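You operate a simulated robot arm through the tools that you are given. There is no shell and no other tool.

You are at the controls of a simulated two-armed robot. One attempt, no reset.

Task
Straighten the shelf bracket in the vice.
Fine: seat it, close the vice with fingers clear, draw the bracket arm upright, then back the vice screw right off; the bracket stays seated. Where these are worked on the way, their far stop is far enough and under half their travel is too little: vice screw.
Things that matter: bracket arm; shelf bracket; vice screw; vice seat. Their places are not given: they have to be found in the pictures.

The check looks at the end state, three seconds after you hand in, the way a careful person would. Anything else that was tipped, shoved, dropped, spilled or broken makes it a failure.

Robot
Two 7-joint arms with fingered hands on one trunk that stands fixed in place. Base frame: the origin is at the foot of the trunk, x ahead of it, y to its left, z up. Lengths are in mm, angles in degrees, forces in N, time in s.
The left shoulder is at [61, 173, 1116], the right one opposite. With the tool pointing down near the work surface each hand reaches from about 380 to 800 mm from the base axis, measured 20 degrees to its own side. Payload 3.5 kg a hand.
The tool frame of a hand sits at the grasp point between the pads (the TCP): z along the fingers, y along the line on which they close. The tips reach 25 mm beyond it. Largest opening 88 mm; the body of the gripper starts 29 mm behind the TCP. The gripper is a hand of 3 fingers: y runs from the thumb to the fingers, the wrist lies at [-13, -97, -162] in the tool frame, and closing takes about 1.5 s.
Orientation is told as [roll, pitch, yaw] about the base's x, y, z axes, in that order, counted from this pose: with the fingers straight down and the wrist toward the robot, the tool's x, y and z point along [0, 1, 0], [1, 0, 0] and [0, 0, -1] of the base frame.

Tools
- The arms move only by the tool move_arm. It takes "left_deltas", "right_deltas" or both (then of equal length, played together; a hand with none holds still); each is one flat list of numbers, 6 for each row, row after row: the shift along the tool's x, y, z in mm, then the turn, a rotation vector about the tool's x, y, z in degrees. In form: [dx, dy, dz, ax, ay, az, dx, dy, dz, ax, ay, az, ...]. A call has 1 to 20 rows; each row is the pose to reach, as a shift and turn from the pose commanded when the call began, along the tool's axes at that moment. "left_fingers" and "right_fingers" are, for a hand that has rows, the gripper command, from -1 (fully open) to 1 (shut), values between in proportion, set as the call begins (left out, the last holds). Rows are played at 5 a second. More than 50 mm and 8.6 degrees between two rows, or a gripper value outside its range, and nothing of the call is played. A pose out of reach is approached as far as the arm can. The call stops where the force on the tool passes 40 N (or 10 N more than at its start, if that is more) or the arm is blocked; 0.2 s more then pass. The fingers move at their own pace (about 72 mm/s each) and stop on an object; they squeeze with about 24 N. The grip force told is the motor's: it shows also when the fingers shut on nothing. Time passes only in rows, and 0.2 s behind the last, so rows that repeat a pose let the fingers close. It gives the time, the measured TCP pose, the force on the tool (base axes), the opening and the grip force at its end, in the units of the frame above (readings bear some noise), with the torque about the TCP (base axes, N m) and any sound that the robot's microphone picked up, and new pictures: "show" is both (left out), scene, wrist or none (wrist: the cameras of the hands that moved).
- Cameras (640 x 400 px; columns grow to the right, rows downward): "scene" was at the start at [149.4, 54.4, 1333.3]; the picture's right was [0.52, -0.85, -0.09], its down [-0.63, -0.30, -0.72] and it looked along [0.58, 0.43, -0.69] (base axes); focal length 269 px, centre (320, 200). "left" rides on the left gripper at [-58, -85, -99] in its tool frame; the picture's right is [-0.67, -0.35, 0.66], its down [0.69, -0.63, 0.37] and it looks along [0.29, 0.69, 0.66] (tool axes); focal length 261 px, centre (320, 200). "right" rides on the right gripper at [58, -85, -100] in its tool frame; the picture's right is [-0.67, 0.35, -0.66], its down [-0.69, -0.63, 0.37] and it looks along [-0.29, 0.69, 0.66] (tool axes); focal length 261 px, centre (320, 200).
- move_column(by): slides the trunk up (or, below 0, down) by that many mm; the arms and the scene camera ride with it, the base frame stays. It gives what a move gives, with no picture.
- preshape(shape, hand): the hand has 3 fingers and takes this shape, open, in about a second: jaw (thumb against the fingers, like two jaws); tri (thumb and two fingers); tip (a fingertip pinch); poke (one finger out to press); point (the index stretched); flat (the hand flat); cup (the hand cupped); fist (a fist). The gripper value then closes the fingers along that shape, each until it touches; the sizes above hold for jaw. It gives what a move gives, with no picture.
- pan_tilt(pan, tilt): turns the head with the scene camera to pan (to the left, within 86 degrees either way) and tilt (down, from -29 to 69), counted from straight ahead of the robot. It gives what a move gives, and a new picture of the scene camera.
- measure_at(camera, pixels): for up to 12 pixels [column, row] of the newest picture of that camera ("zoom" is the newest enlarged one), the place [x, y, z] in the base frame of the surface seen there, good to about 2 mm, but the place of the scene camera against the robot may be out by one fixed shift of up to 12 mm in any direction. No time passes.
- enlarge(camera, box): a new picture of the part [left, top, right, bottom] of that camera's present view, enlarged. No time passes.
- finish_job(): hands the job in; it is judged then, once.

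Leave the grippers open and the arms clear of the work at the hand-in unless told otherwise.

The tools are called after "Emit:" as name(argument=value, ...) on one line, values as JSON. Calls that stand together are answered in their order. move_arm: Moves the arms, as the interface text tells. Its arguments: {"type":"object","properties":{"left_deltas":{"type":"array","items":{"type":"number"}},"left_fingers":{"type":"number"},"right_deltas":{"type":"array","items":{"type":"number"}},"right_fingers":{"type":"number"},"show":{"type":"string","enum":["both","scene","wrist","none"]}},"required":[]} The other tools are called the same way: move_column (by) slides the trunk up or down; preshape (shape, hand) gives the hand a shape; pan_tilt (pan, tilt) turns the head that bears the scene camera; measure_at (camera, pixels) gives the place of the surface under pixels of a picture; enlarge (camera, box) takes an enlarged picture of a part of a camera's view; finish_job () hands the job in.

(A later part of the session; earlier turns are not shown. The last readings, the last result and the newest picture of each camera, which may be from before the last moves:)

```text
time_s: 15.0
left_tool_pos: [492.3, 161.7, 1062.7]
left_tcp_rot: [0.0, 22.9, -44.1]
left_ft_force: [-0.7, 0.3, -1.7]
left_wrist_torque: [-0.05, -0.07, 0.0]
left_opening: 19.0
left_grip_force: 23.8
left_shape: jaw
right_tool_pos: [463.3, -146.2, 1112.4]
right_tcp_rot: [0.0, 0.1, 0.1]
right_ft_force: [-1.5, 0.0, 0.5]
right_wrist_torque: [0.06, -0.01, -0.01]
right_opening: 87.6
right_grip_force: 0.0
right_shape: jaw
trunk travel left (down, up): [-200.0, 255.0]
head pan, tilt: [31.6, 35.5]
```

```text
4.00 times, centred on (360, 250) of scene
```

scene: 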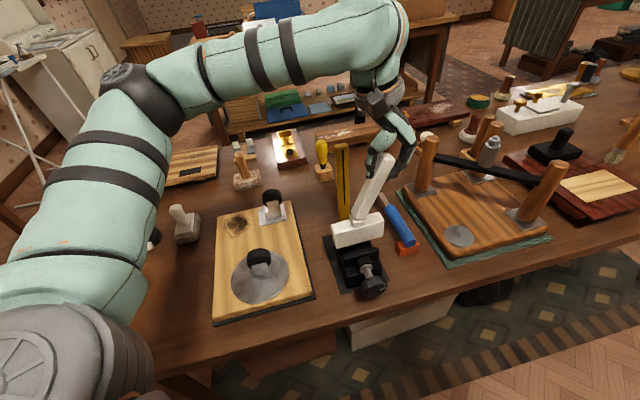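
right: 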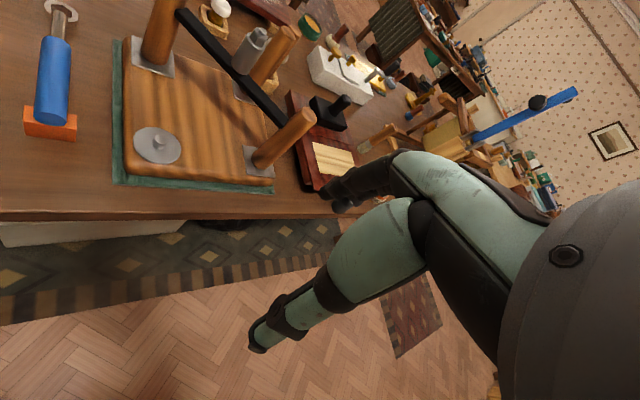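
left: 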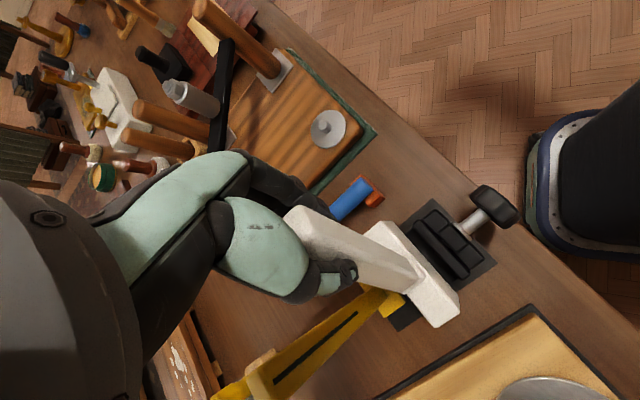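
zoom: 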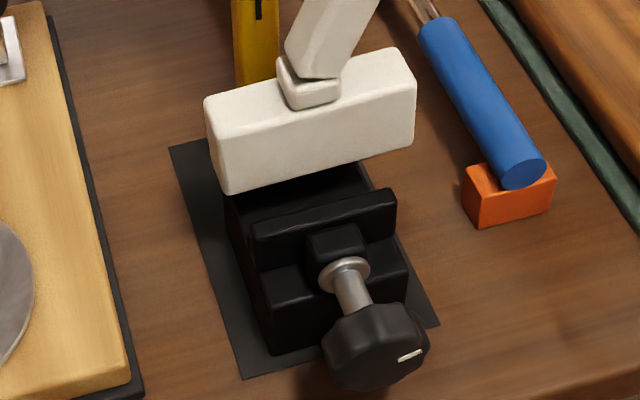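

The foot's near face is at u≈447.7 and parallel to the jaws, with about 9 mm clear to the moving jaw and 5 mm to the fixed jaw. I'll lower 33 mm into the gap.

Emit:
move_arm(left_deltas=[0, 3.1, 7.4, 0, 0, 0, 0, 6.25, 14.7, 0, 0, 0, 0, 9.4, 22.1, 0, 0, 0, 0, 11.7, 27.6, 0, 0, 0, 0, 12.9, 30.4, 0, 0, 0, 0, 12.9, 30.4, 0, 0, 0], show="both")

```text
time_s: 16.4
left_tool_pos: [491.8, 159.4, 1031.0]
left_tcp_rot: [-0.2, 23.0, -44.1]
left_ft_force: [-0.2, 0.5, -3.0]
left_wrist_torque: [-0.05, -0.07, -0.02]
left_opening: 19.1
left_grip_force: 24.2
left_shape: jaw
right_tool_pos: [463.7, -145.2, 1111.9]
right_tcp_rot: [0.0, 0.0, 0.1]
right_ft_force: [0.3, 0.7, 0.6]
right_wrist_torque: [0.0, 0.01, 0.0]
right_opening: 87.5
right_grip_force: 0.0
right_shape: jaw
trunk travel left (down, up): [-200.0, 255.0]
head pan, tilt: [31.6, 35.5]
```

scene: 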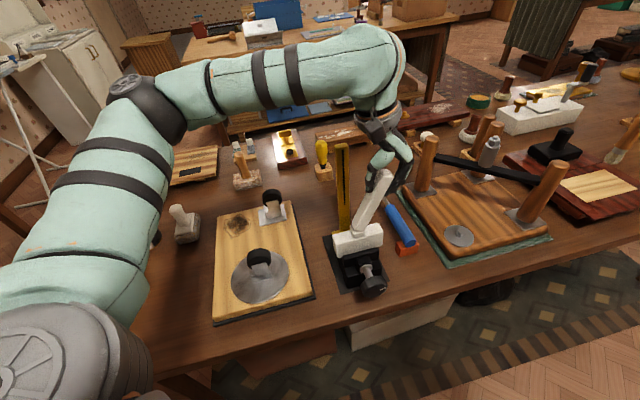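
left: 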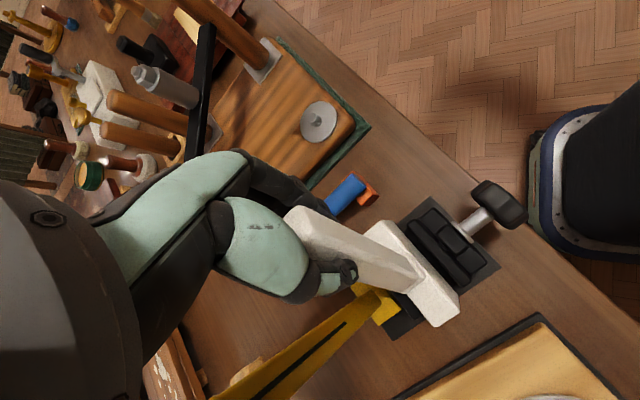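

There is no contact yet and the foot bottom is near 858. I'll lower 5 mm more in small steps.

Emit:
move_arm(left_deltas=[0, 0.8, 1.8, 0, 0, 0, 0, 1.4, 3.3, 0, 0, 0, 0, 2.0, 4.6, 0, 0, 0, 0, 2.0, 4.6, 0, 0, 0], show="none")

```text
time_s: 17.4
left_tool_pos: [492.4, 161.0, 1026.6]
left_tcp_rot: [-0.1, 23.0, -44.1]
left_ft_force: [0.8, -0.6, -2.2]
left_wrist_torque: [-0.05, -0.03, 0.01]
left_opening: 19.4
left_grip_force: 24.0
left_shape: jaw
right_tool_pos: [462.4, -144.9, 1113.0]
right_tcp_rot: [0.0, 0.1, 0.1]
right_ft_force: [-0.6, 0.5, 1.1]
right_wrist_torque: [0.01, -0.01, -0.01]
right_opening: 87.5
right_grip_force: 0.1
right_shape: jaw
trunk travel left (down, up): [-200.0, 255.0]
head pan, tilt: [31.6, 35.5]
```

Still only the bracket's weight registers (−2.2 N). I'll lower in further 1 mm steps.

Emit:
move_arm(left_deltas=[0, 0.4, 0.9, 0, 0, 0, 0, 0.8, 1.8, 0, 0, 0, 0, 1.0, 2.3, 0, 0, 0], show="none")

```text
time_s: 18.2
left_tool_pos: [491.9, 160.0, 1023.1]
left_tcp_rot: [0.0, 23.0, -44.0]
left_ft_force: [0.0, -0.6, -1.6]
left_wrist_torque: [-0.02, 0.0, -0.01]
left_opening: 19.3
left_grip_force: 24.9
left_shape: jaw
right_tool_pos: [463.3, -144.8, 1113.7]
right_tcp_rot: [0.0, 0.1, 0.1]
right_ft_force: [0.6, -0.2, -1.1]
right_wrist_torque: [-0.04, 0.01, 0.01]
right_opening: 87.5
right_grip_force: 0.1
right_shape: jaw
trunk travel left (down, up): [-200.0, 255.0]
head pan, tilt: [31.6, 35.5]
```

Emit:
move_arm(left_deltas=[0, 0.2, 0.5, 0, 0, 0, 0, 0.5, 1.1, 0, 0, 0, 0, 0.5, 1.1, 0, 0, 0], show="both")

```text
time_s: 19.0
left_tool_pos: [492.4, 160.5, 1022.8]
left_tcp_rot: [-0.1, 23.0, -44.1]
left_ft_force: [0.8, -0.1, 0.3]
left_wrist_torque: [0.02, -0.03, 0.01]
left_opening: 19.1
left_grip_force: 23.5
left_shape: jaw
right_tool_pos: [462.3, -145.4, 1112.9]
right_tcp_rot: [0.0, 0.0, 0.2]
right_ft_force: [-0.1, 0.2, -0.1]
right_wrist_torque: [0.02, 0.01, -0.01]
right_opening: 87.6
right_grip_force: 0.1
right_shape: jaw
trunk travel left (down, up): [-200.0, 255.0]
head pan, tilt: [31.6, 35.5]
```

scene: 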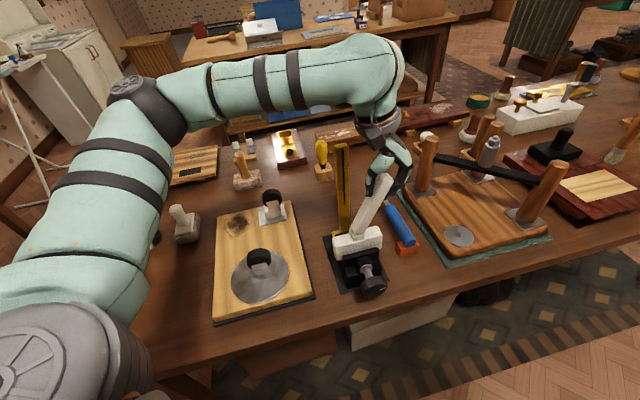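
left: 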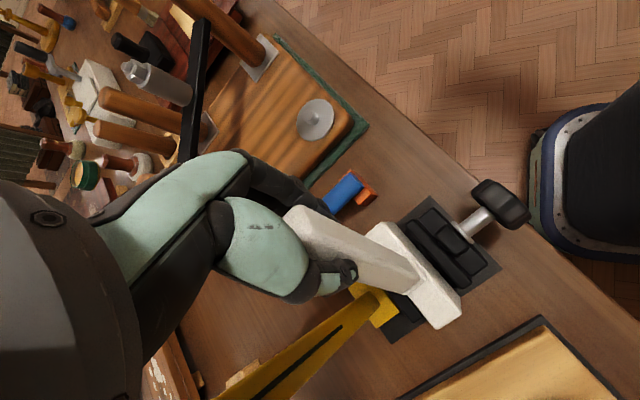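

The tool force went from −2 N to +0.3 N, so the foot is resting on the seat. I'll zoom to verify it is down flat between the jaws.

Emit:
enlarge(camera="scene", box=[320, 200, 400, 300])

Emit:
measure_at(camera="left", pixels=[[388, 226], [437, 320], [430, 305], [450, 315], [456, 301], [400, 234], [440, 250], [445, 268], [450, 275], [430, 250]])

```text
4.00 times, centred on (360, 250) of scene
```

zoom: 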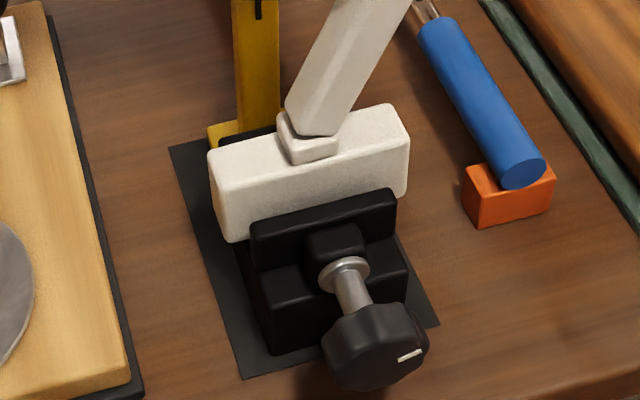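

```text
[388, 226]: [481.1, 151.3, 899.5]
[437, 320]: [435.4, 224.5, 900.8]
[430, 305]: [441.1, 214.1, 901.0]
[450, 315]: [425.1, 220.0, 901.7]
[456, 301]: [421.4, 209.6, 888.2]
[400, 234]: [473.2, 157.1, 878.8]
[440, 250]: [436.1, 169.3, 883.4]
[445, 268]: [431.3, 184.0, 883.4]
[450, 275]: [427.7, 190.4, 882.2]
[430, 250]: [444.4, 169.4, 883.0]
```

The foot top is at z≈900 at both ends, so it is seated flat between the jaws. I'll open the left fingers in place.

Emit:
move_arm(left_deltas=[0, 0, 0, 0, 0, 0, 0, 0, 0, 0, 0, 0, 0, 0, 0, 0, 0, 0, 0, 0, 0, 0, 0, 0, 0, 0, 0, 0, 0, 0, 0, 0, 0, 0, 0, 0], left_fingers=-1, show="both")

```text
time_s: 20.4
left_tool_pos: [491.3, 161.4, 1022.1]
left_tcp_rot: [0.0, 23.0, -44.1]
left_ft_force: [-0.1, 0.3, -0.5]
left_wrist_torque: [-0.02, 0.0, -0.02]
left_opening: 87.6
left_grip_force: 0.0
left_shape: jaw
right_tool_pos: [463.5, -145.6, 1113.1]
right_tcp_rot: [0.0, 0.1, 0.2]
right_ft_force: [0.4, -0.9, -0.1]
right_wrist_torque: [0.02, -0.01, 0.02]
right_opening: 87.5
right_grip_force: 0.1
right_shape: jaw
trunk travel left (down, up): [-200.0, 255.0]
head pan, tilt: [31.6, 35.5]
```

scene: 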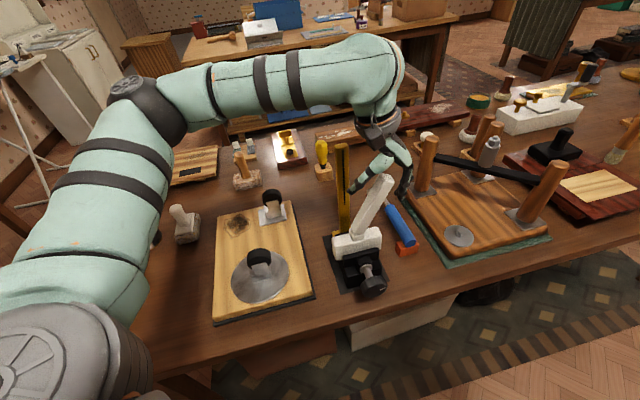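
left: 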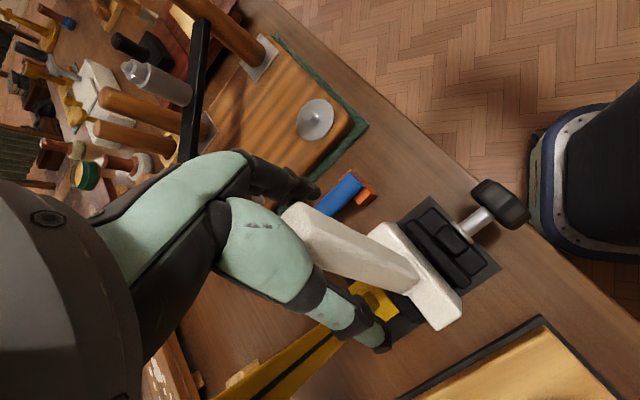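

Fingers are open. I'll back the left hand off along the arm by 120 mm, then move it 250 mm to the left, clear of the vice.

Emit:
move_arm(left_deltas=[0, 0, -20, 0, 0, 0, 0, 0, -50, 0, 0, 0, 0, 0, -85, 0, 0, 0, 0, 0, -120, 0, 0, 0, 0, -38.4, -103.7, 0, 0, 0, 0, -76.8, -87.4, 0, 0, 0, 0, -115.2, -71.1, 0, 0, 0, 0, -153.6, -54.8, 0, 0, 0, 0, -192, -38.5, 0, 0, 0, 0, -230, -22.3, 0, 0, 0], show="both")

```text
time_s: 22.6
left_tool_pos: [344.7, 301.9, 1133.3]
left_tcp_rot: [0.0, 23.0, -44.1]
left_ft_force: [0.2, -0.7, 0.0]
left_wrist_torque: [0.02, -0.02, 0.01]
left_opening: 87.8
left_grip_force: 0.1
left_shape: jaw
right_tool_pos: [461.2, -143.0, 1114.3]
right_tcp_rot: [0.0, 0.0, 0.1]
right_ft_force: [0.5, -0.2, 0.2]
right_wrist_torque: [0.0, -0.03, 0.02]
right_opening: 87.6
right_grip_force: 0.1
right_shape: jaw
trunk travel left (down, up): [-200.0, 255.0]
head pan, tilt: [31.6, 35.5]
```

scene: 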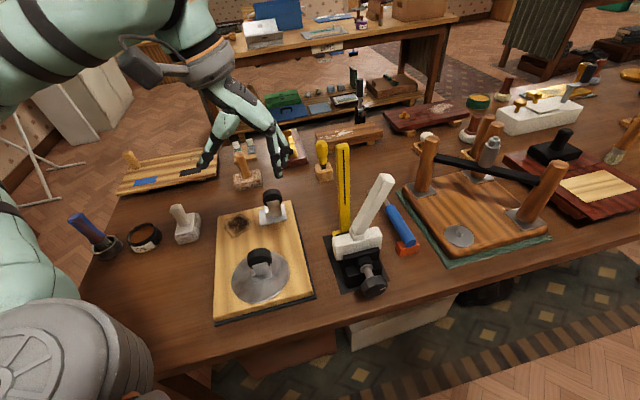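
left: 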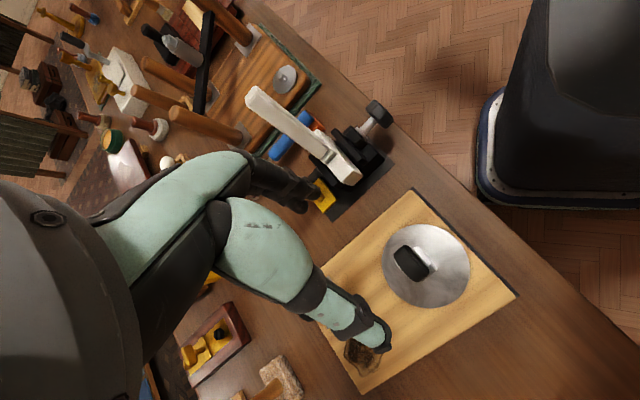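

The bracket stands in the vice and the left hand is clear. Next is the screw knob, so I'll zoom on it and measure its size, axis and the table edge.

Emit:
enlarge(camera="left", box=[320, 80, 420, 210])

Emit:
enlarge(camera="scene", box=[340, 240, 400, 310])

Emit:
measure_at(camera="left", pixels=[[380, 104], [388, 112], [378, 112], [384, 120], [370, 102], [374, 124], [366, 130], [358, 133], [420, 130], [440, 150], [395, 120], [383, 128]])

Emit:
measure_at(camera="scene", pixels=[[372, 272], [364, 280], [362, 287], [370, 296], [380, 294], [386, 284], [384, 276], [374, 284], [380, 289], [372, 290], [378, 279], [368, 284]])

```text
3.08 times, centred on (370, 145) of left
```

zoom: 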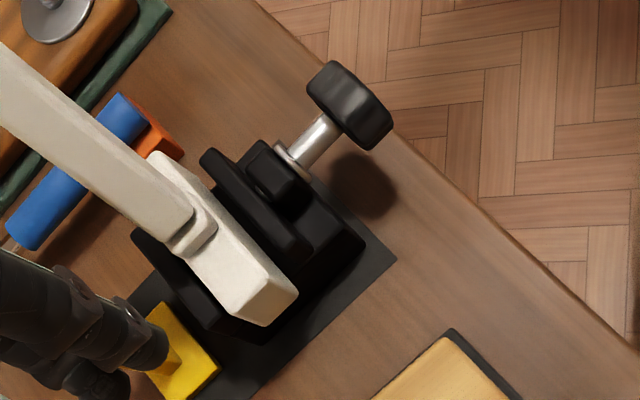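

```text
5.71 times, centred on (370, 275) of scene
```

zoom: 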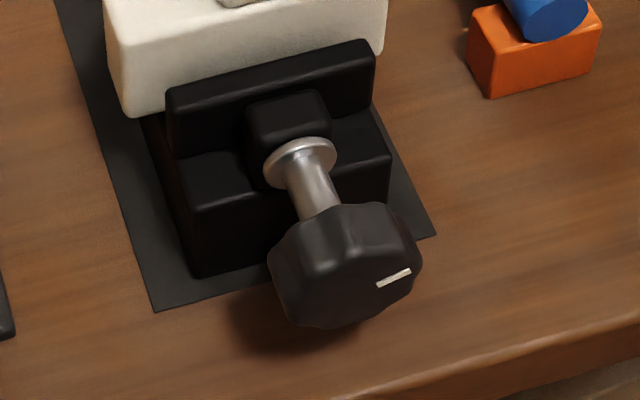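

```text
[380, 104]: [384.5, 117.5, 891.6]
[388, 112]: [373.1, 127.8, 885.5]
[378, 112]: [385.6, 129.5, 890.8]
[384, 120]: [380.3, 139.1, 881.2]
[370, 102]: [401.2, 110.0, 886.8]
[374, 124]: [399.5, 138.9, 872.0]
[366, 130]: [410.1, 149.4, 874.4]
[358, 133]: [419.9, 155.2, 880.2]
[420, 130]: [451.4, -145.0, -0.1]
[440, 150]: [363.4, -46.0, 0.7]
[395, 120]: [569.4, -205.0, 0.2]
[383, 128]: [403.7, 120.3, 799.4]
```

```text
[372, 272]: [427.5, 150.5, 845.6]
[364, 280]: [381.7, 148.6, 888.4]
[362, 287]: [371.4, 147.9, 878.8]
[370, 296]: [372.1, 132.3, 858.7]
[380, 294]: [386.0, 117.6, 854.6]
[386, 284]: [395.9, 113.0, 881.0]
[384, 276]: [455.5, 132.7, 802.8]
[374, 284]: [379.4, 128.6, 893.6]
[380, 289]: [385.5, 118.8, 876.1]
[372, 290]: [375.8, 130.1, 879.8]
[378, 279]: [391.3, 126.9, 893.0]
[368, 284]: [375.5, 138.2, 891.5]
```

The knob's axis is at about v≈189, z≈870, its outer face at u≈355, with a diameter of about 47 mm and thickness of about 20 mm. Before choosing a turning approach I'll measure obstacles near it (blue tool, orange block, right-hand board and table edge).

Emit:
measure_at(camera="scene", pixels=[[405, 238], [406, 250], [385, 205], [410, 205], [427, 140], [420, 190], [545, 185], [520, 215], [460, 237], [420, 262], [385, 302], [440, 282]])

Emit:
enlarge(camera="scene", box=[330, 225, 410, 315])

```text
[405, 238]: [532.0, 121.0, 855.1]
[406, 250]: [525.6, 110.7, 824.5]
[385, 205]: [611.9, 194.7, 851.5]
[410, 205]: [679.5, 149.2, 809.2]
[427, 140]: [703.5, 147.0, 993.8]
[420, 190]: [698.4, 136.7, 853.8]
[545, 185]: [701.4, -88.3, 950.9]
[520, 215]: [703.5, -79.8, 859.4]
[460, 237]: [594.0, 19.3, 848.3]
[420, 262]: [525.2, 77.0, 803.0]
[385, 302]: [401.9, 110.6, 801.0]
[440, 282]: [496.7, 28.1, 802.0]
```

```text
4.44 times, centred on (370, 270) of scene
```

zoom: 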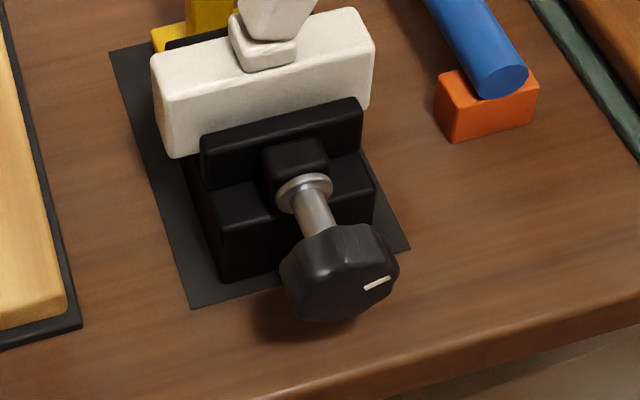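

The space around the knob is free. The left arm's configuration suits a top-down grip on the knob with closing along v, turning about tool x (parallel to the screw). I'll move the left hand to ~115 mm above the knob, fingers vertical.

Emit:
move_arm(left_deltas=[-45, 0, 0, 0, 0, 0, -91.7, 0, 0, 0, 0, 0, -91.7, 36.5, -15.5, -7.7, 0.1, 0.3, -91.7, 73, -31, -15.4, 0.2, 0.55, -91.7, 109.6, -46.5, -23, 0.35, 0.83, -91.7, 146.1, -62, -23, 0.35, 0.83, -91.7, 160.5, -28, -23, 0.35, 0.83, -91.7, 175, 6.1, -23, 0.35, 0.83, -91.7, 189.4, 40.2, -23, 0.35, 0.83, -91.7, 203.9, 74.2, -23, 0.35, 0.83], left_fingers=-1, show="both")

```text
time_s: 24.8
left_tool_pos: [395.5, 126.7, 984.0]
left_tcp_rot: [0.1, 0.0, -45.0]
left_ft_force: [0.1, -0.3, -0.8]
left_wrist_torque: [0.01, -0.01, -0.03]
left_opening: 87.9
left_grip_force: 0.2
left_shape: jaw
right_tool_pos: [463.0, -145.2, 1112.5]
right_tcp_rot: [0.0, 0.0, 0.1]
right_ft_force: [0.8, 0.0, -0.1]
right_wrist_torque: [-0.04, 0.02, 0.0]
right_opening: 87.5
right_grip_force: 0.0
right_shape: jaw
trunk travel left (down, up): [-200.0, 255.0]
head pan, tilt: [31.6, 35.5]
```

scene: 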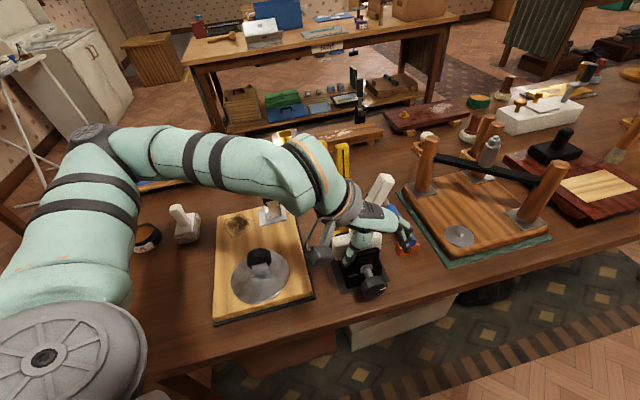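
left: 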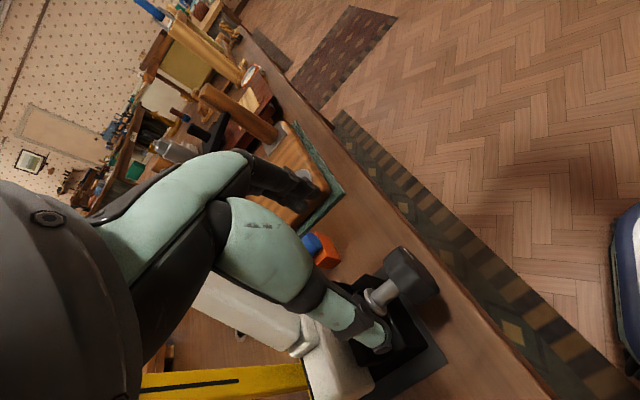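

The reach is fine: TCP at u≈369, v≈190, z=984, and the knob projects right under the TCP (about (410,279)). I'll zoom and measure the knob from here for precise centring.

Emit:
enlarge(camera="left", box=[350, 230, 450, 330])

Emit:
measure_at(camera="left", pixels=[[405, 250], [387, 272], [388, 282], [412, 306], [438, 293], [412, 275], [400, 260], [405, 295], [425, 270], [378, 298], [372, 296], [436, 285]])

```text
4.00 times, centred on (400, 280) of left
```

zoom: 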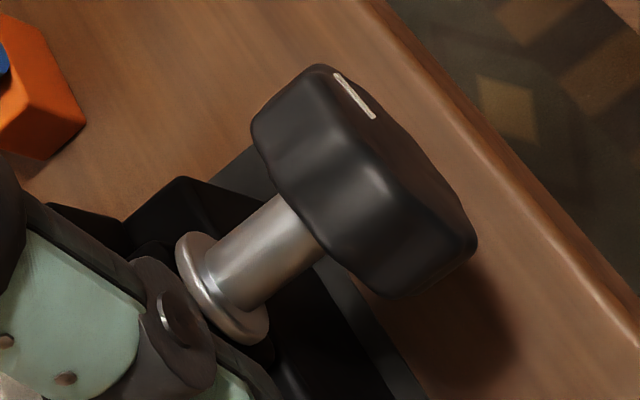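

```text
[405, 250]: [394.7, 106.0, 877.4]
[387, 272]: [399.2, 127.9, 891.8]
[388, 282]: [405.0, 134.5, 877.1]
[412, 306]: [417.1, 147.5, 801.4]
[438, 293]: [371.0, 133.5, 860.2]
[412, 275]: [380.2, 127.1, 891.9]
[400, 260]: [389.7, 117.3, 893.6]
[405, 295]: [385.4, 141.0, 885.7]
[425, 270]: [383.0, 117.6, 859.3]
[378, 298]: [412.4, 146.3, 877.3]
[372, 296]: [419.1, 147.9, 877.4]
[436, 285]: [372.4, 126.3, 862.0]
```

The knob spans u 354–374 with its axis at v≈189.5, z≈871. I'll descend so the TCP is at the knob centre (u=364, v=189.5, z≈874), fingers open either side.

Emit:
move_arm(left_deltas=[-5.2, -0.6, 0, 0, 0, 0, -5.2, -0.6, 35, 0, 0, 0, -5.2, -0.6, 65, 0, 0, 0, -5.2, -0.6, 90, 0, 0, 0, -5.2, -0.6, 110, 0, 0, 0, -5.2, -0.6, 110, 0, 0, 0], left_fingers=-1, show="both")

```text
time_s: 26.2
left_tool_pos: [390.7, 121.4, 875.3]
left_tcp_rot: [0.2, 0.0, -45.0]
left_ft_force: [-0.5, 0.9, 0.3]
left_wrist_torque: [0.0, 0.0, -0.01]
left_opening: 87.7
left_grip_force: 0.1
left_shape: jaw
right_tool_pos: [463.1, -145.9, 1112.7]
right_tcp_rot: [0.0, 0.0, 0.1]
right_ft_force: [0.3, -0.6, -0.4]
right_wrist_torque: [-0.01, 0.0, -0.05]
right_opening: 87.3
right_grip_force: 0.0
right_shape: jaw
trunk travel left (down, up): [-200.0, 255.0]
head pan, tilt: [31.6, 35.5]
```

scene: 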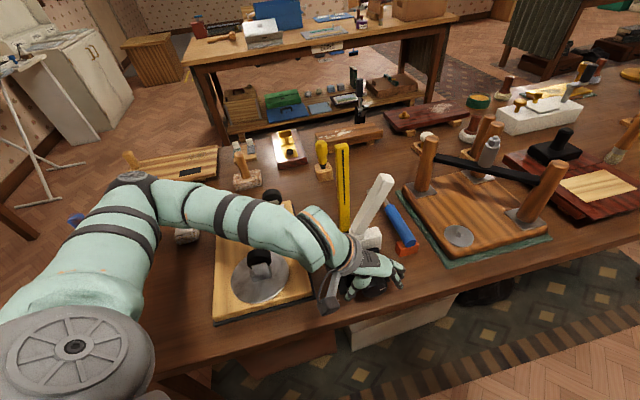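
left: 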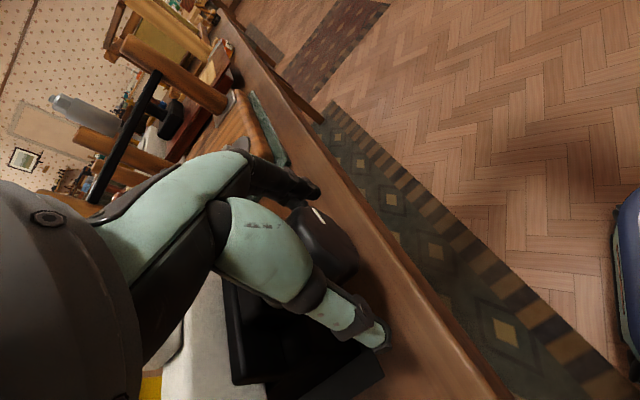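

The knob is between the thumb and fingers at about (325,245) in the wrist view. I'll close on it.

Emit:
move_arm(left_deltas=[0, 0, 0, 0, 0, 0, 0, 0, 0, 0, 0, 0, 0, 0, 0, 0, 0, 0, 0, 0, 0, 0, 0, 0, 0, 0, 0, 0, 0, 0, 0, 0, 0, 0, 0, 0], left_fingers=1, show="both")

```text
time_s: 27.6
left_tool_pos: [392.4, 121.9, 874.8]
left_tcp_rot: [0.2, 0.1, -45.0]
left_ft_force: [-3.4, 0.0, -14.5]
left_wrist_torque: [0.0, 0.04, -0.03]
left_opening: 34.8
left_grip_force: 24.1
left_shape: jaw
right_tool_pos: [463.6, -145.0, 1112.1]
right_tcp_rot: [0.0, 0.1, 0.1]
right_ft_force: [0.4, -0.2, 0.6]
right_wrist_torque: [-0.03, 0.01, 0.01]
right_opening: 87.6
right_grip_force: 0.0
right_shape: jaw
trunk travel left (down, up): [-200.0, 255.0]
head pan, tilt: [31.6, 35.5]
```

scene: 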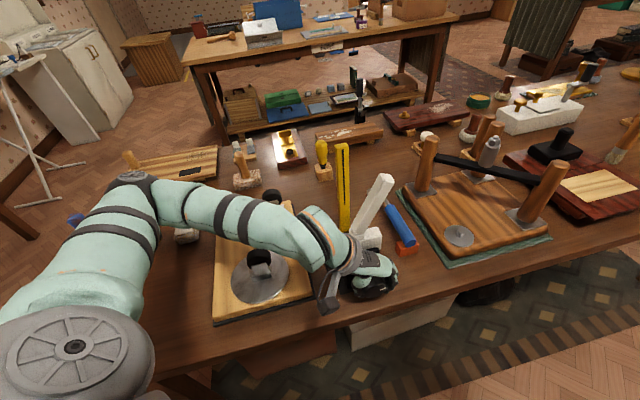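
left: 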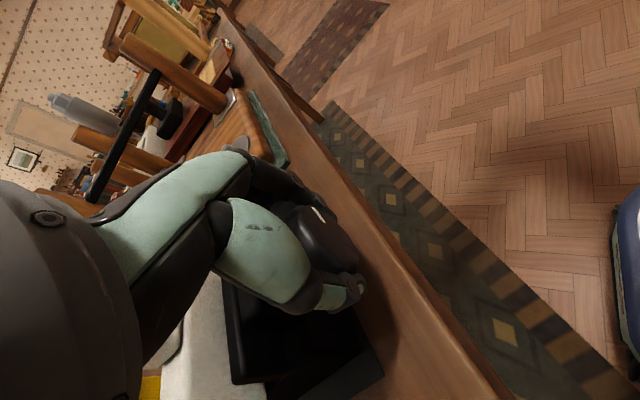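

The fingers hold the knob (opening 34.8, grip 24 N, some downward load as they cup it). I'll try turning clockwise as seen from the robot (+ about tool x) by 18° and watch the torque and the white mark.

Emit:
move_arm(left_deltas=[0, 0.3, 0, 4, 0, 0, 0, 0.6, 0, 8, 0, 0, 0, 0.9, 0.1, 13, 0, 0, 0, 1.2, 0.2, 18, 0, 0, 0, 1.2, 0.2, 18, 0, 0], show="both")

```text
time_s: 28.8
left_tool_pos: [393.5, 121.5, 874.6]
left_tcp_rot: [0.1, 18.1, -44.8]
left_ft_force: [-7.8, 1.5, -20.2]
left_wrist_torque: [-0.05, -0.01, -0.02]
left_opening: 34.3
left_grip_force: 23.9
left_shape: jaw
right_tool_pos: [465.3, -145.0, 1112.4]
right_tcp_rot: [0.0, 0.0, 0.1]
right_ft_force: [0.0, -0.2, 0.3]
right_wrist_torque: [0.0, 0.02, 0.01]
right_opening: 87.7
right_grip_force: 0.0
right_shape: jaw
trunk travel left (down, up): [-200.0, 255.0]
head pan, tilt: [31.6, 35.5]
```

scene: 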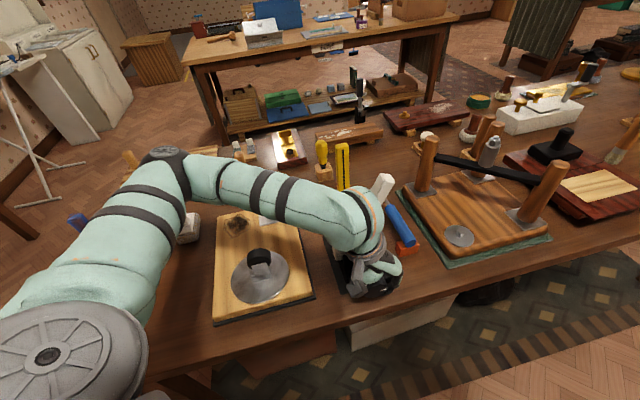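
left: 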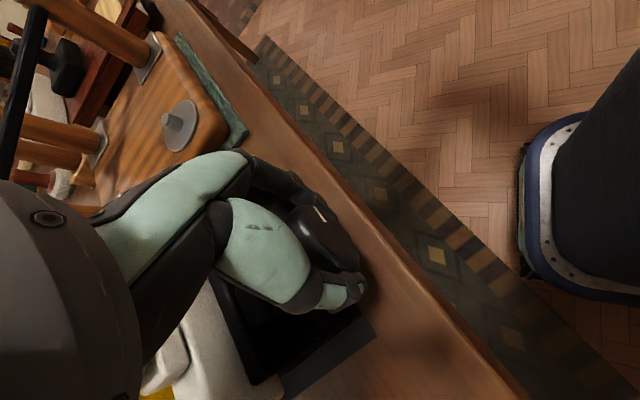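

The white mark stays at the same spot in the hand's view, so the knob turned 18° with the hand at negligible torque. I'll ease 3 mm deeper to relieve the cupping force and continue to about 60°.

Emit:
move_arm(left_deltas=[0, 0, 1.5, 0, 0, 0, 0, 0, 3, 6, 0, 0, 0, 0, 3, 12, 0, 0, 0, 0, 3, 18, 0, 0, 0, 0, 3, 24, 0, 0, 0, 0, 3, 30, 0, 0, 0, 0, 3, 36, 0, 0, 0, 0, 3, 42, 0, 0, 0, 0, 3, 42, 0, 0], show="both")

```text
time_s: 30.8
left_tool_pos: [392.6, 121.8, 872.8]
left_tcp_rot: [0.3, 60.1, -44.8]
left_ft_force: [-1.4, 0.4, -5.0]
left_wrist_torque: [0.02, -0.02, -0.03]
left_opening: 34.0
left_grip_force: 23.6
left_shape: jaw
right_tool_pos: [463.2, -145.0, 1114.4]
right_tcp_rot: [0.0, 0.2, 0.1]
right_ft_force: [-0.4, -1.1, 0.2]
right_wrist_torque: [-0.02, 0.03, 0.02]
right_opening: 87.5
right_grip_force: 0.1
right_shape: jaw
trunk travel left (down, up): [-200.0, 255.0]
head pan, tilt: [31.6, 35.5]
```

scene: 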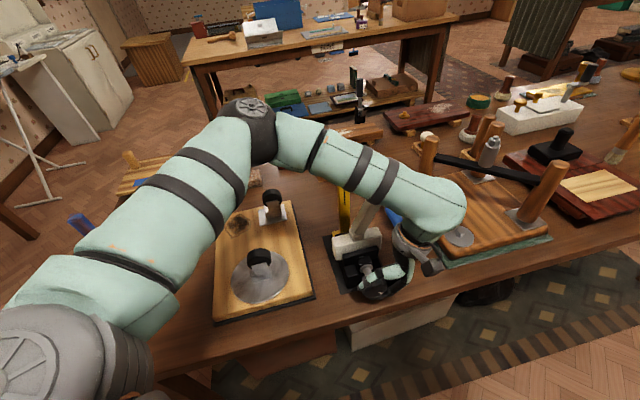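
left: 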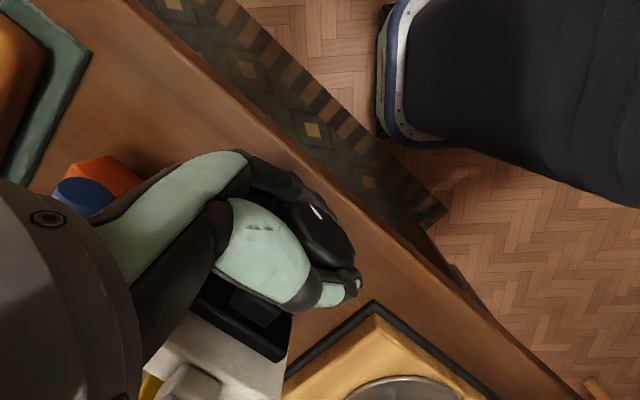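

The knob followed to 60° with no resistance. The forearm now passes near the bracket arm, so I'll zoom in to check clearance before going further.

Emit:
enlarge(camera="scene", box=[310, 140, 460, 310])

Emit:
measure_at(camera="scene", pixels=[[366, 215], [363, 228], [380, 165], [400, 180], [375, 190], [360, 200], [340, 150], [300, 140], [430, 200], [385, 200], [372, 205], [350, 175]])

```text
2.35 times, centred on (385, 225) of scene
```

zoom: 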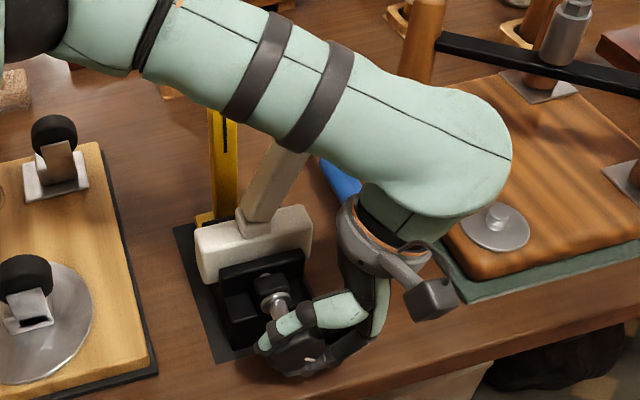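

```text
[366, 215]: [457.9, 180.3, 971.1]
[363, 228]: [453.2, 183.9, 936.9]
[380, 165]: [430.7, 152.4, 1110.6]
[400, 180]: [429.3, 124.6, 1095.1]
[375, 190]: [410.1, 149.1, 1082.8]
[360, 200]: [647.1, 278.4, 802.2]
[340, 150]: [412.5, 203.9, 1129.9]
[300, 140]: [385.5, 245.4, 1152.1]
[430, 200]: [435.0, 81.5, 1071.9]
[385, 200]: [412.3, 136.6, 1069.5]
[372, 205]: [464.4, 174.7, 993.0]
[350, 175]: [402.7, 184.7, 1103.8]
```

The forearm is close above the bracket arm, but the bracket looks unmoved. I'll check how far the moving jaw has advanced for this 60° by measuring it in the left camera.

Emit:
enlarge(camera="left", box=[140, 260, 340, 400])

Emit:
measure_at(camera="left", pixels=[[215, 320], [230, 330], [245, 340], [260, 350], [240, 325], [255, 335], [225, 345], [240, 360], [200, 340], [270, 355], [220, 375], [250, 310]])

```text
2.86 times, centred on (240, 330) of left
```

zoom: 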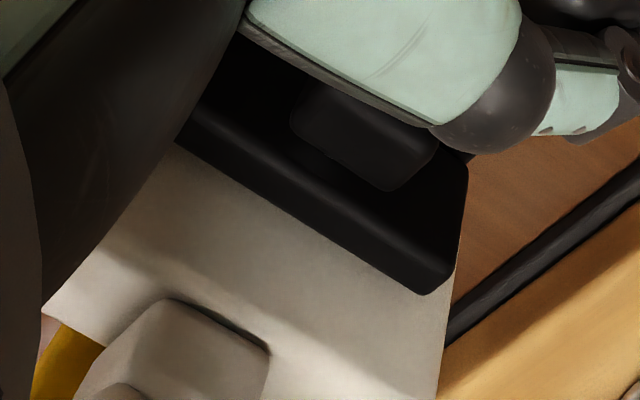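

```text
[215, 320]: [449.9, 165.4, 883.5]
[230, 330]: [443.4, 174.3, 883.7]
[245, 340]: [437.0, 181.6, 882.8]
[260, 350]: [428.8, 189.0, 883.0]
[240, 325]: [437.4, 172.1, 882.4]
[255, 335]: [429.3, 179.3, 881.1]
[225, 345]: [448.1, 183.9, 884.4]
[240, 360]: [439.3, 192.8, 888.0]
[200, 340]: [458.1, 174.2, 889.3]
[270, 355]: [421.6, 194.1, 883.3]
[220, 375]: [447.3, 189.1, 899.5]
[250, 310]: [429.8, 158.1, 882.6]
```

Emit:
measure_at(camera="left", pixels=[[233, 329], [233, 331], [233, 333], [233, 335], [233, 337], [233, 339], [233, 342], [250, 339], [250, 341], [250, 343], [250, 345], [250, 348]])

```text
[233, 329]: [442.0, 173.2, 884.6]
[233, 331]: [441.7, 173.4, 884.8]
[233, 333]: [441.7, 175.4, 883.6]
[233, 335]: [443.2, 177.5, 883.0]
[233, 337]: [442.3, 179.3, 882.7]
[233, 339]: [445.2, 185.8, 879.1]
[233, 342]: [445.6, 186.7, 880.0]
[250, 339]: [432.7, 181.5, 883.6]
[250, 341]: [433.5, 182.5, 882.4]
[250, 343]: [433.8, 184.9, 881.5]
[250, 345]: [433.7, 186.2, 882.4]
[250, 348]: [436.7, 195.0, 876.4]
```

In 60° the jaw edge advanced only about 1 mm (now ≈439.5, foot face ≈446.5), so several strokes are needed. I'll open partly, swing the hand back around the knob axis to about −36°, and check.

Emit:
move_arm(left_deltas=[0, 0, 0, 0, 0, 0, 0, 0, 0, 0, 0, 0, 0, 0, 0, 0, 0, 0, 0, 0, 0, -8, 0, 0, 0, 0, 0, -16, 0, 0, 0, 0, 0, -24, 0, 0, 0, 0, 0, -32, 0, 0, 0, 0, 0, -40, 0, 0, 0, 0, 0, -48, 0, 0, 0, 0, 0, -56, 0, 0, 0, 0, 0, -64, 0, 0, 0, 0, 0, -72, 0, 0, 0, 0, 0, -80, 0, 0, 0, 0, 0, -88, 0, 0, 0, 0, 0, -96, 0, 0, 0, 0, 0, -96, 0, 0], left_fingers=-0.55, show="both")

```text
time_s: 34.2
left_tool_pos: [392.4, 121.8, 871.4]
left_tcp_rot: [0.3, -36.1, -45.1]
left_ft_force: [-0.6, -0.2, 0.2]
left_wrist_torque: [0.01, 0.0, 0.02]
left_opening: 68.1
left_grip_force: 0.1
left_shape: jaw
right_tool_pos: [464.7, -145.7, 1113.7]
right_tcp_rot: [0.0, 0.2, 0.1]
right_ft_force: [0.1, 0.8, 0.8]
right_wrist_torque: [0.0, 0.01, 0.01]
right_opening: 87.5
right_grip_force: 0.1
right_shape: jaw
trunk travel left (down, up): [-200.0, 255.0]
head pan, tilt: [31.6, 35.5]
```

scene: 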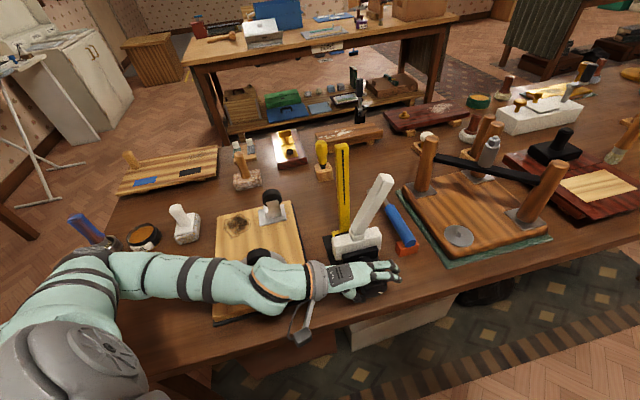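
left: 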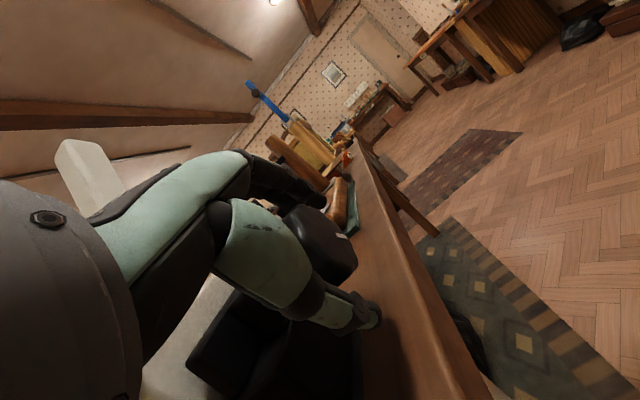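

The hand swung back freely. The forearm is now low over the left board's black handle at (262,252), so I'll measure the gap there to make sure nothing is touched.

Emit:
enlarge(camera="scene", box=[190, 190, 410, 330])

Emit:
measure_at(camera="scene", pixels=[[258, 251], [262, 254], [258, 262], [240, 262], [270, 265], [280, 285], [230, 280], [258, 280], [295, 270], [232, 255], [270, 195], [265, 295]])

```text
2.86 times, centred on (300, 260) of scene
```

zoom: 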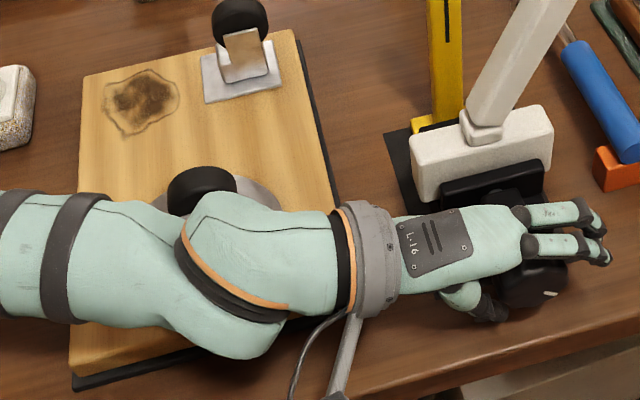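

```text
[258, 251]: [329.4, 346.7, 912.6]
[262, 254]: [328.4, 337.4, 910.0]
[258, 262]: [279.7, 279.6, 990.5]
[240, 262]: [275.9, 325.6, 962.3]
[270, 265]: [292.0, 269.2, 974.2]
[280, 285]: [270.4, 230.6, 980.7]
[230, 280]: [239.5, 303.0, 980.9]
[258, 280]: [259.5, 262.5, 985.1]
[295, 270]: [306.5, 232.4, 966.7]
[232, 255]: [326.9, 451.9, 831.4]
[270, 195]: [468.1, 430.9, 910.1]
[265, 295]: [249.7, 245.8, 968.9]
```

The handle's top is near z≈912 with roughly 20 mm clearance to the forearm, fine, but I won't tilt further negative. Next I'll close on the knob and turn clockwise 80°.

Emit:
move_arm(left_deltas=[0, 0, 0, 0, 0, 0, 0, 0, 0, 0, 0, 0, 0, 0, 0, 0, 0, 0, 0, 0, 0, 0, 0, 0, 0, 0, 0, 0, 0, 0, 0, 0, 0, 8, 0, 0, 0, 0, 0, 16, 0, 0, 0, 0, 0, 24, 0, 0, 0, 0, 0, 32, 0, 0, 0, 0, 0, 40, 0, 0, 0, 0, 0, 48, 0, 0, 0, 0, 0, 56, 0, 0, 0, 0, 0, 64, 0, 0, 0, 0, 0, 72, 0, 0, 0, 0, 0, 80, 0, 0, 0, 0, 0, 80, 0, 0], left_fingers=1, show="both")

```text
time_s: 37.6
left_tool_pos: [391.7, 124.1, 871.6]
left_tcp_rot: [0.1, 44.1, -44.9]
left_ft_force: [-10.0, 3.0, -24.8]
left_wrist_torque: [-0.03, 0.04, 0.03]
left_opening: 30.6
left_grip_force: 24.6
left_shape: jaw
right_tool_pos: [464.1, -143.6, 1113.0]
right_tcp_rot: [-0.1, 0.0, 0.1]
right_ft_force: [0.0, 0.2, -1.3]
right_wrist_torque: [-0.01, 0.0, 0.0]
right_opening: 87.8
right_grip_force: 0.1
right_shape: jaw
trunk travel left (down, up): [-200.0, 255.0]
head pan, tilt: [31.6, 35.5]
```

scene: 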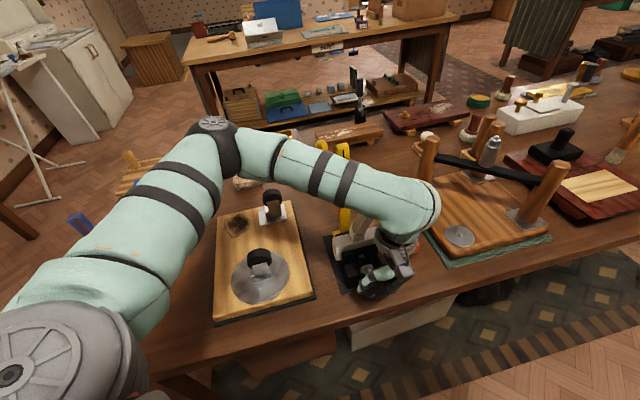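
left: 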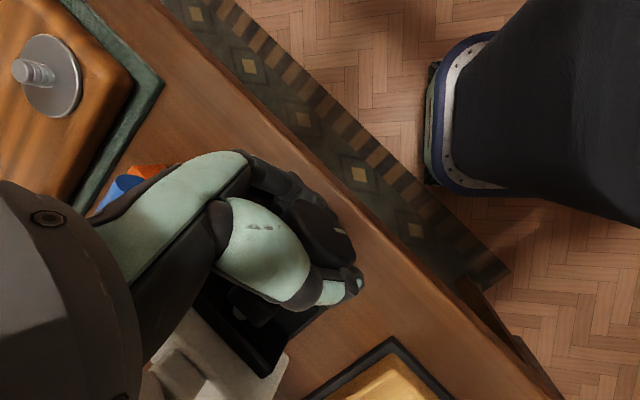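

The mark stayed fixed relative to the hand, so the knob turned another 80° (140° total). I'll measure the jaw and knob to see how far they have advanced.

Emit:
enlarge(camera="left", box=[140, 270, 340, 400])

Emit:
measure_at(camera="left", pixels=[[215, 320], [215, 325], [225, 330], [225, 335], [225, 340], [225, 345], [240, 345], [240, 350], [240, 355], [250, 365], [260, 365], [190, 370]])

```text
3.08 times, centred on (240, 335) of left
```

zoom: 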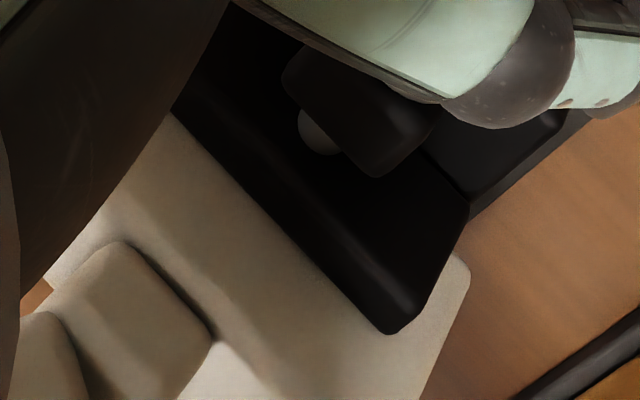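

```text
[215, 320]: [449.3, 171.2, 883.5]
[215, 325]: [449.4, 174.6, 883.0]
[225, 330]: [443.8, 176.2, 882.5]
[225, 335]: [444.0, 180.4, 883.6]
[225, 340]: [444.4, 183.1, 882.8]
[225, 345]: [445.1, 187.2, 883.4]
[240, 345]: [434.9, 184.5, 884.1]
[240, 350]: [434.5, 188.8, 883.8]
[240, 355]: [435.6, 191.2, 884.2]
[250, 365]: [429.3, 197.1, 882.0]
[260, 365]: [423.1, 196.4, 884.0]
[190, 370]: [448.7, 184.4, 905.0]
```

The jaw is now almost at the foot. I'll measure the knob face to see how far it moved in.

Emit:
measure_at(camera="left", pixels=[[320, 215], [335, 225], [340, 232], [325, 245], [345, 245], [300, 215], [310, 205], [350, 255], [230, 350], [232, 355], [222, 348], [245, 367]])

Emit:
enlarge(camera="left", box=[240, 140, 400, 300])

```text
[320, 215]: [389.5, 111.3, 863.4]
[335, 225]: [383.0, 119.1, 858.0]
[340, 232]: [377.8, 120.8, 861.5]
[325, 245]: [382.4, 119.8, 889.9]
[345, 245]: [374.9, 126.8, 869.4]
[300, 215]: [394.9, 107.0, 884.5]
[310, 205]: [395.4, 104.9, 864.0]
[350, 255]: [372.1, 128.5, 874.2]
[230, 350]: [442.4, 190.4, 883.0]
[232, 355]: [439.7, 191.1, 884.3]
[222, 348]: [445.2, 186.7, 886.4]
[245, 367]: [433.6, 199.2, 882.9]
```

```text
2.50 times, centred on (320, 220) of left
```

zoom: 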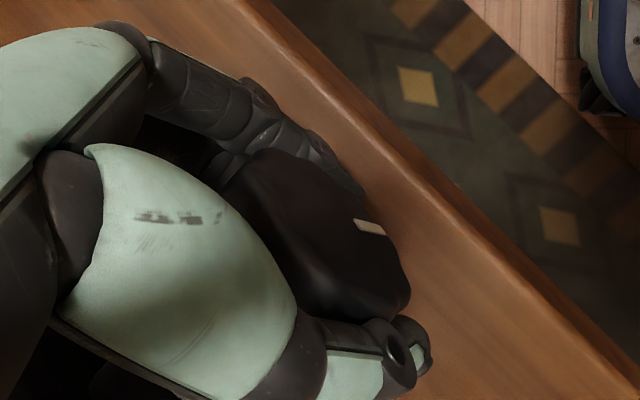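

The knob stays at u≈354 (it turns in place) while the jaw has advanced to about u≈447, right at the foot. I'll open, swing back 80°, and take another stroke.

Emit:
move_arm(left_deltas=[0, 0, 0, 0, 0, 0, 0, 0, 0, 0, 0, 0, 0, 0, 0, 0, 0, 0, 0, 0, 0, -8, 0, 0, 0, 0, 0, -16, 0, 0, 0, 0, 0, -24, 0, 0, 0, 0, 0, -32, 0, 0, 0, 0, 0, -40, 0, 0, 0, 0, 0, -48, 0, 0, 0, 0, 0, -56, 0, 0, 0, 0, 0, -64, 0, 0, 0, 0, 0, -72, 0, 0, 0, 0, 0, -78, 0, 0, 0, 0, 0, -78, 0, 0], left_fingers=-0.55, show="scene")

```text
time_s: 40.6
left_tool_pos: [391.5, 122.7, 872.0]
left_tcp_rot: [0.2, -34.1, -45.1]
left_ft_force: [0.6, -0.5, 0.2]
left_wrist_torque: [0.01, 0.01, -0.02]
left_opening: 68.1
left_grip_force: 0.1
left_shape: jaw
right_tool_pos: [463.1, -144.9, 1113.2]
right_tcp_rot: [0.0, 0.1, 0.1]
right_ft_force: [-0.4, 0.8, -1.1]
right_wrist_torque: [-0.02, 0.01, -0.01]
right_opening: 87.4
right_grip_force: 0.0
right_shape: jaw
trunk travel left (down, up): [-200.0, 255.0]
head pan, tilt: [31.6, 35.5]
```

scene: 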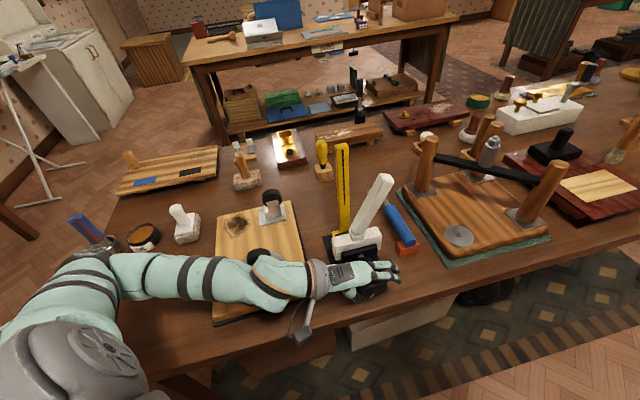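

Emit:
enlarge(camera="scene", box=[325, 215, 405, 305])

```text
4.44 times, centred on (365, 260) of scene
```

zoom: 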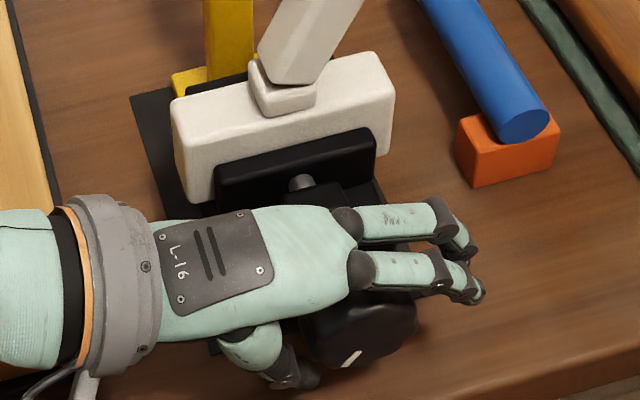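

The mark has moved to the lower left of the face and the screw now shows between jaw and nut block, so it is closing. I'll grip and turn another 78°.

Emit:
move_arm(left_deltas=[0, 0, 0, 0, 0, 0, 0, 0, 0, 0, 0, 0, 0, 0, 0, 0, 0, 0, 0, 0, 0, 0, 0, 0, 0, 0, 0, 0, 0, 0, 0, 0, 0, 8, 0, 0, 0, 0, 0, 16, 0, 0, 0, 0, 0, 24, 0, 0, 0, 0, 0, 32, 0, 0, 0, 0, 0, 40, 0, 0, 0, 0, 0, 48, 0, 0, 0, 0, 0, 56, 0, 0, 0, 0, 0, 64, 0, 0, 0, 0, 0, 72, 0, 0, 0, 0, 0, 78, 0, 0, 0, 0, 0, 78, 0, 0], left_fingers=1, show="both")

```text
time_s: 44.0
left_tool_pos: [392.3, 124.1, 871.2]
left_tcp_rot: [0.1, 44.0, -45.0]
left_ft_force: [-7.2, 7.5, -25.9]
left_wrist_torque: [-0.47, -0.48, -0.01]
left_opening: 29.5
left_grip_force: 23.9
left_shape: jaw
right_tool_pos: [464.8, -142.6, 1112.9]
right_tcp_rot: [-0.2, 0.2, 0.1]
right_ft_force: [-0.5, 0.6, 0.7]
right_wrist_torque: [0.0, -0.02, -0.03]
right_opening: 87.7
right_grip_force: 0.0
right_shape: jaw
trunk travel left (down, up): [-200.0, 255.0]
head pan, tilt: [31.6, 35.5]
```

scene: 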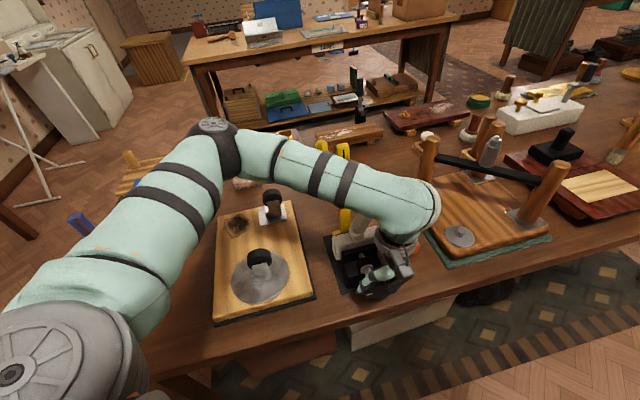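
left: 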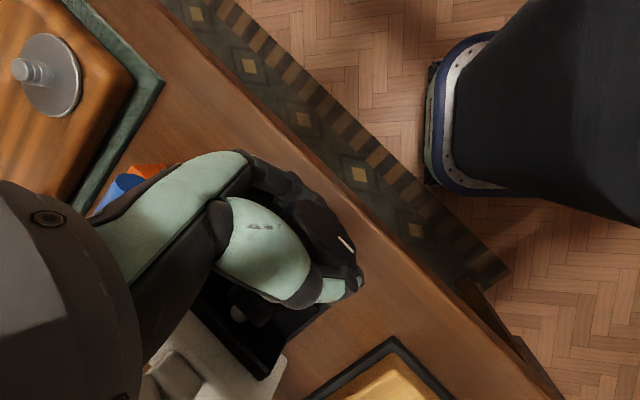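

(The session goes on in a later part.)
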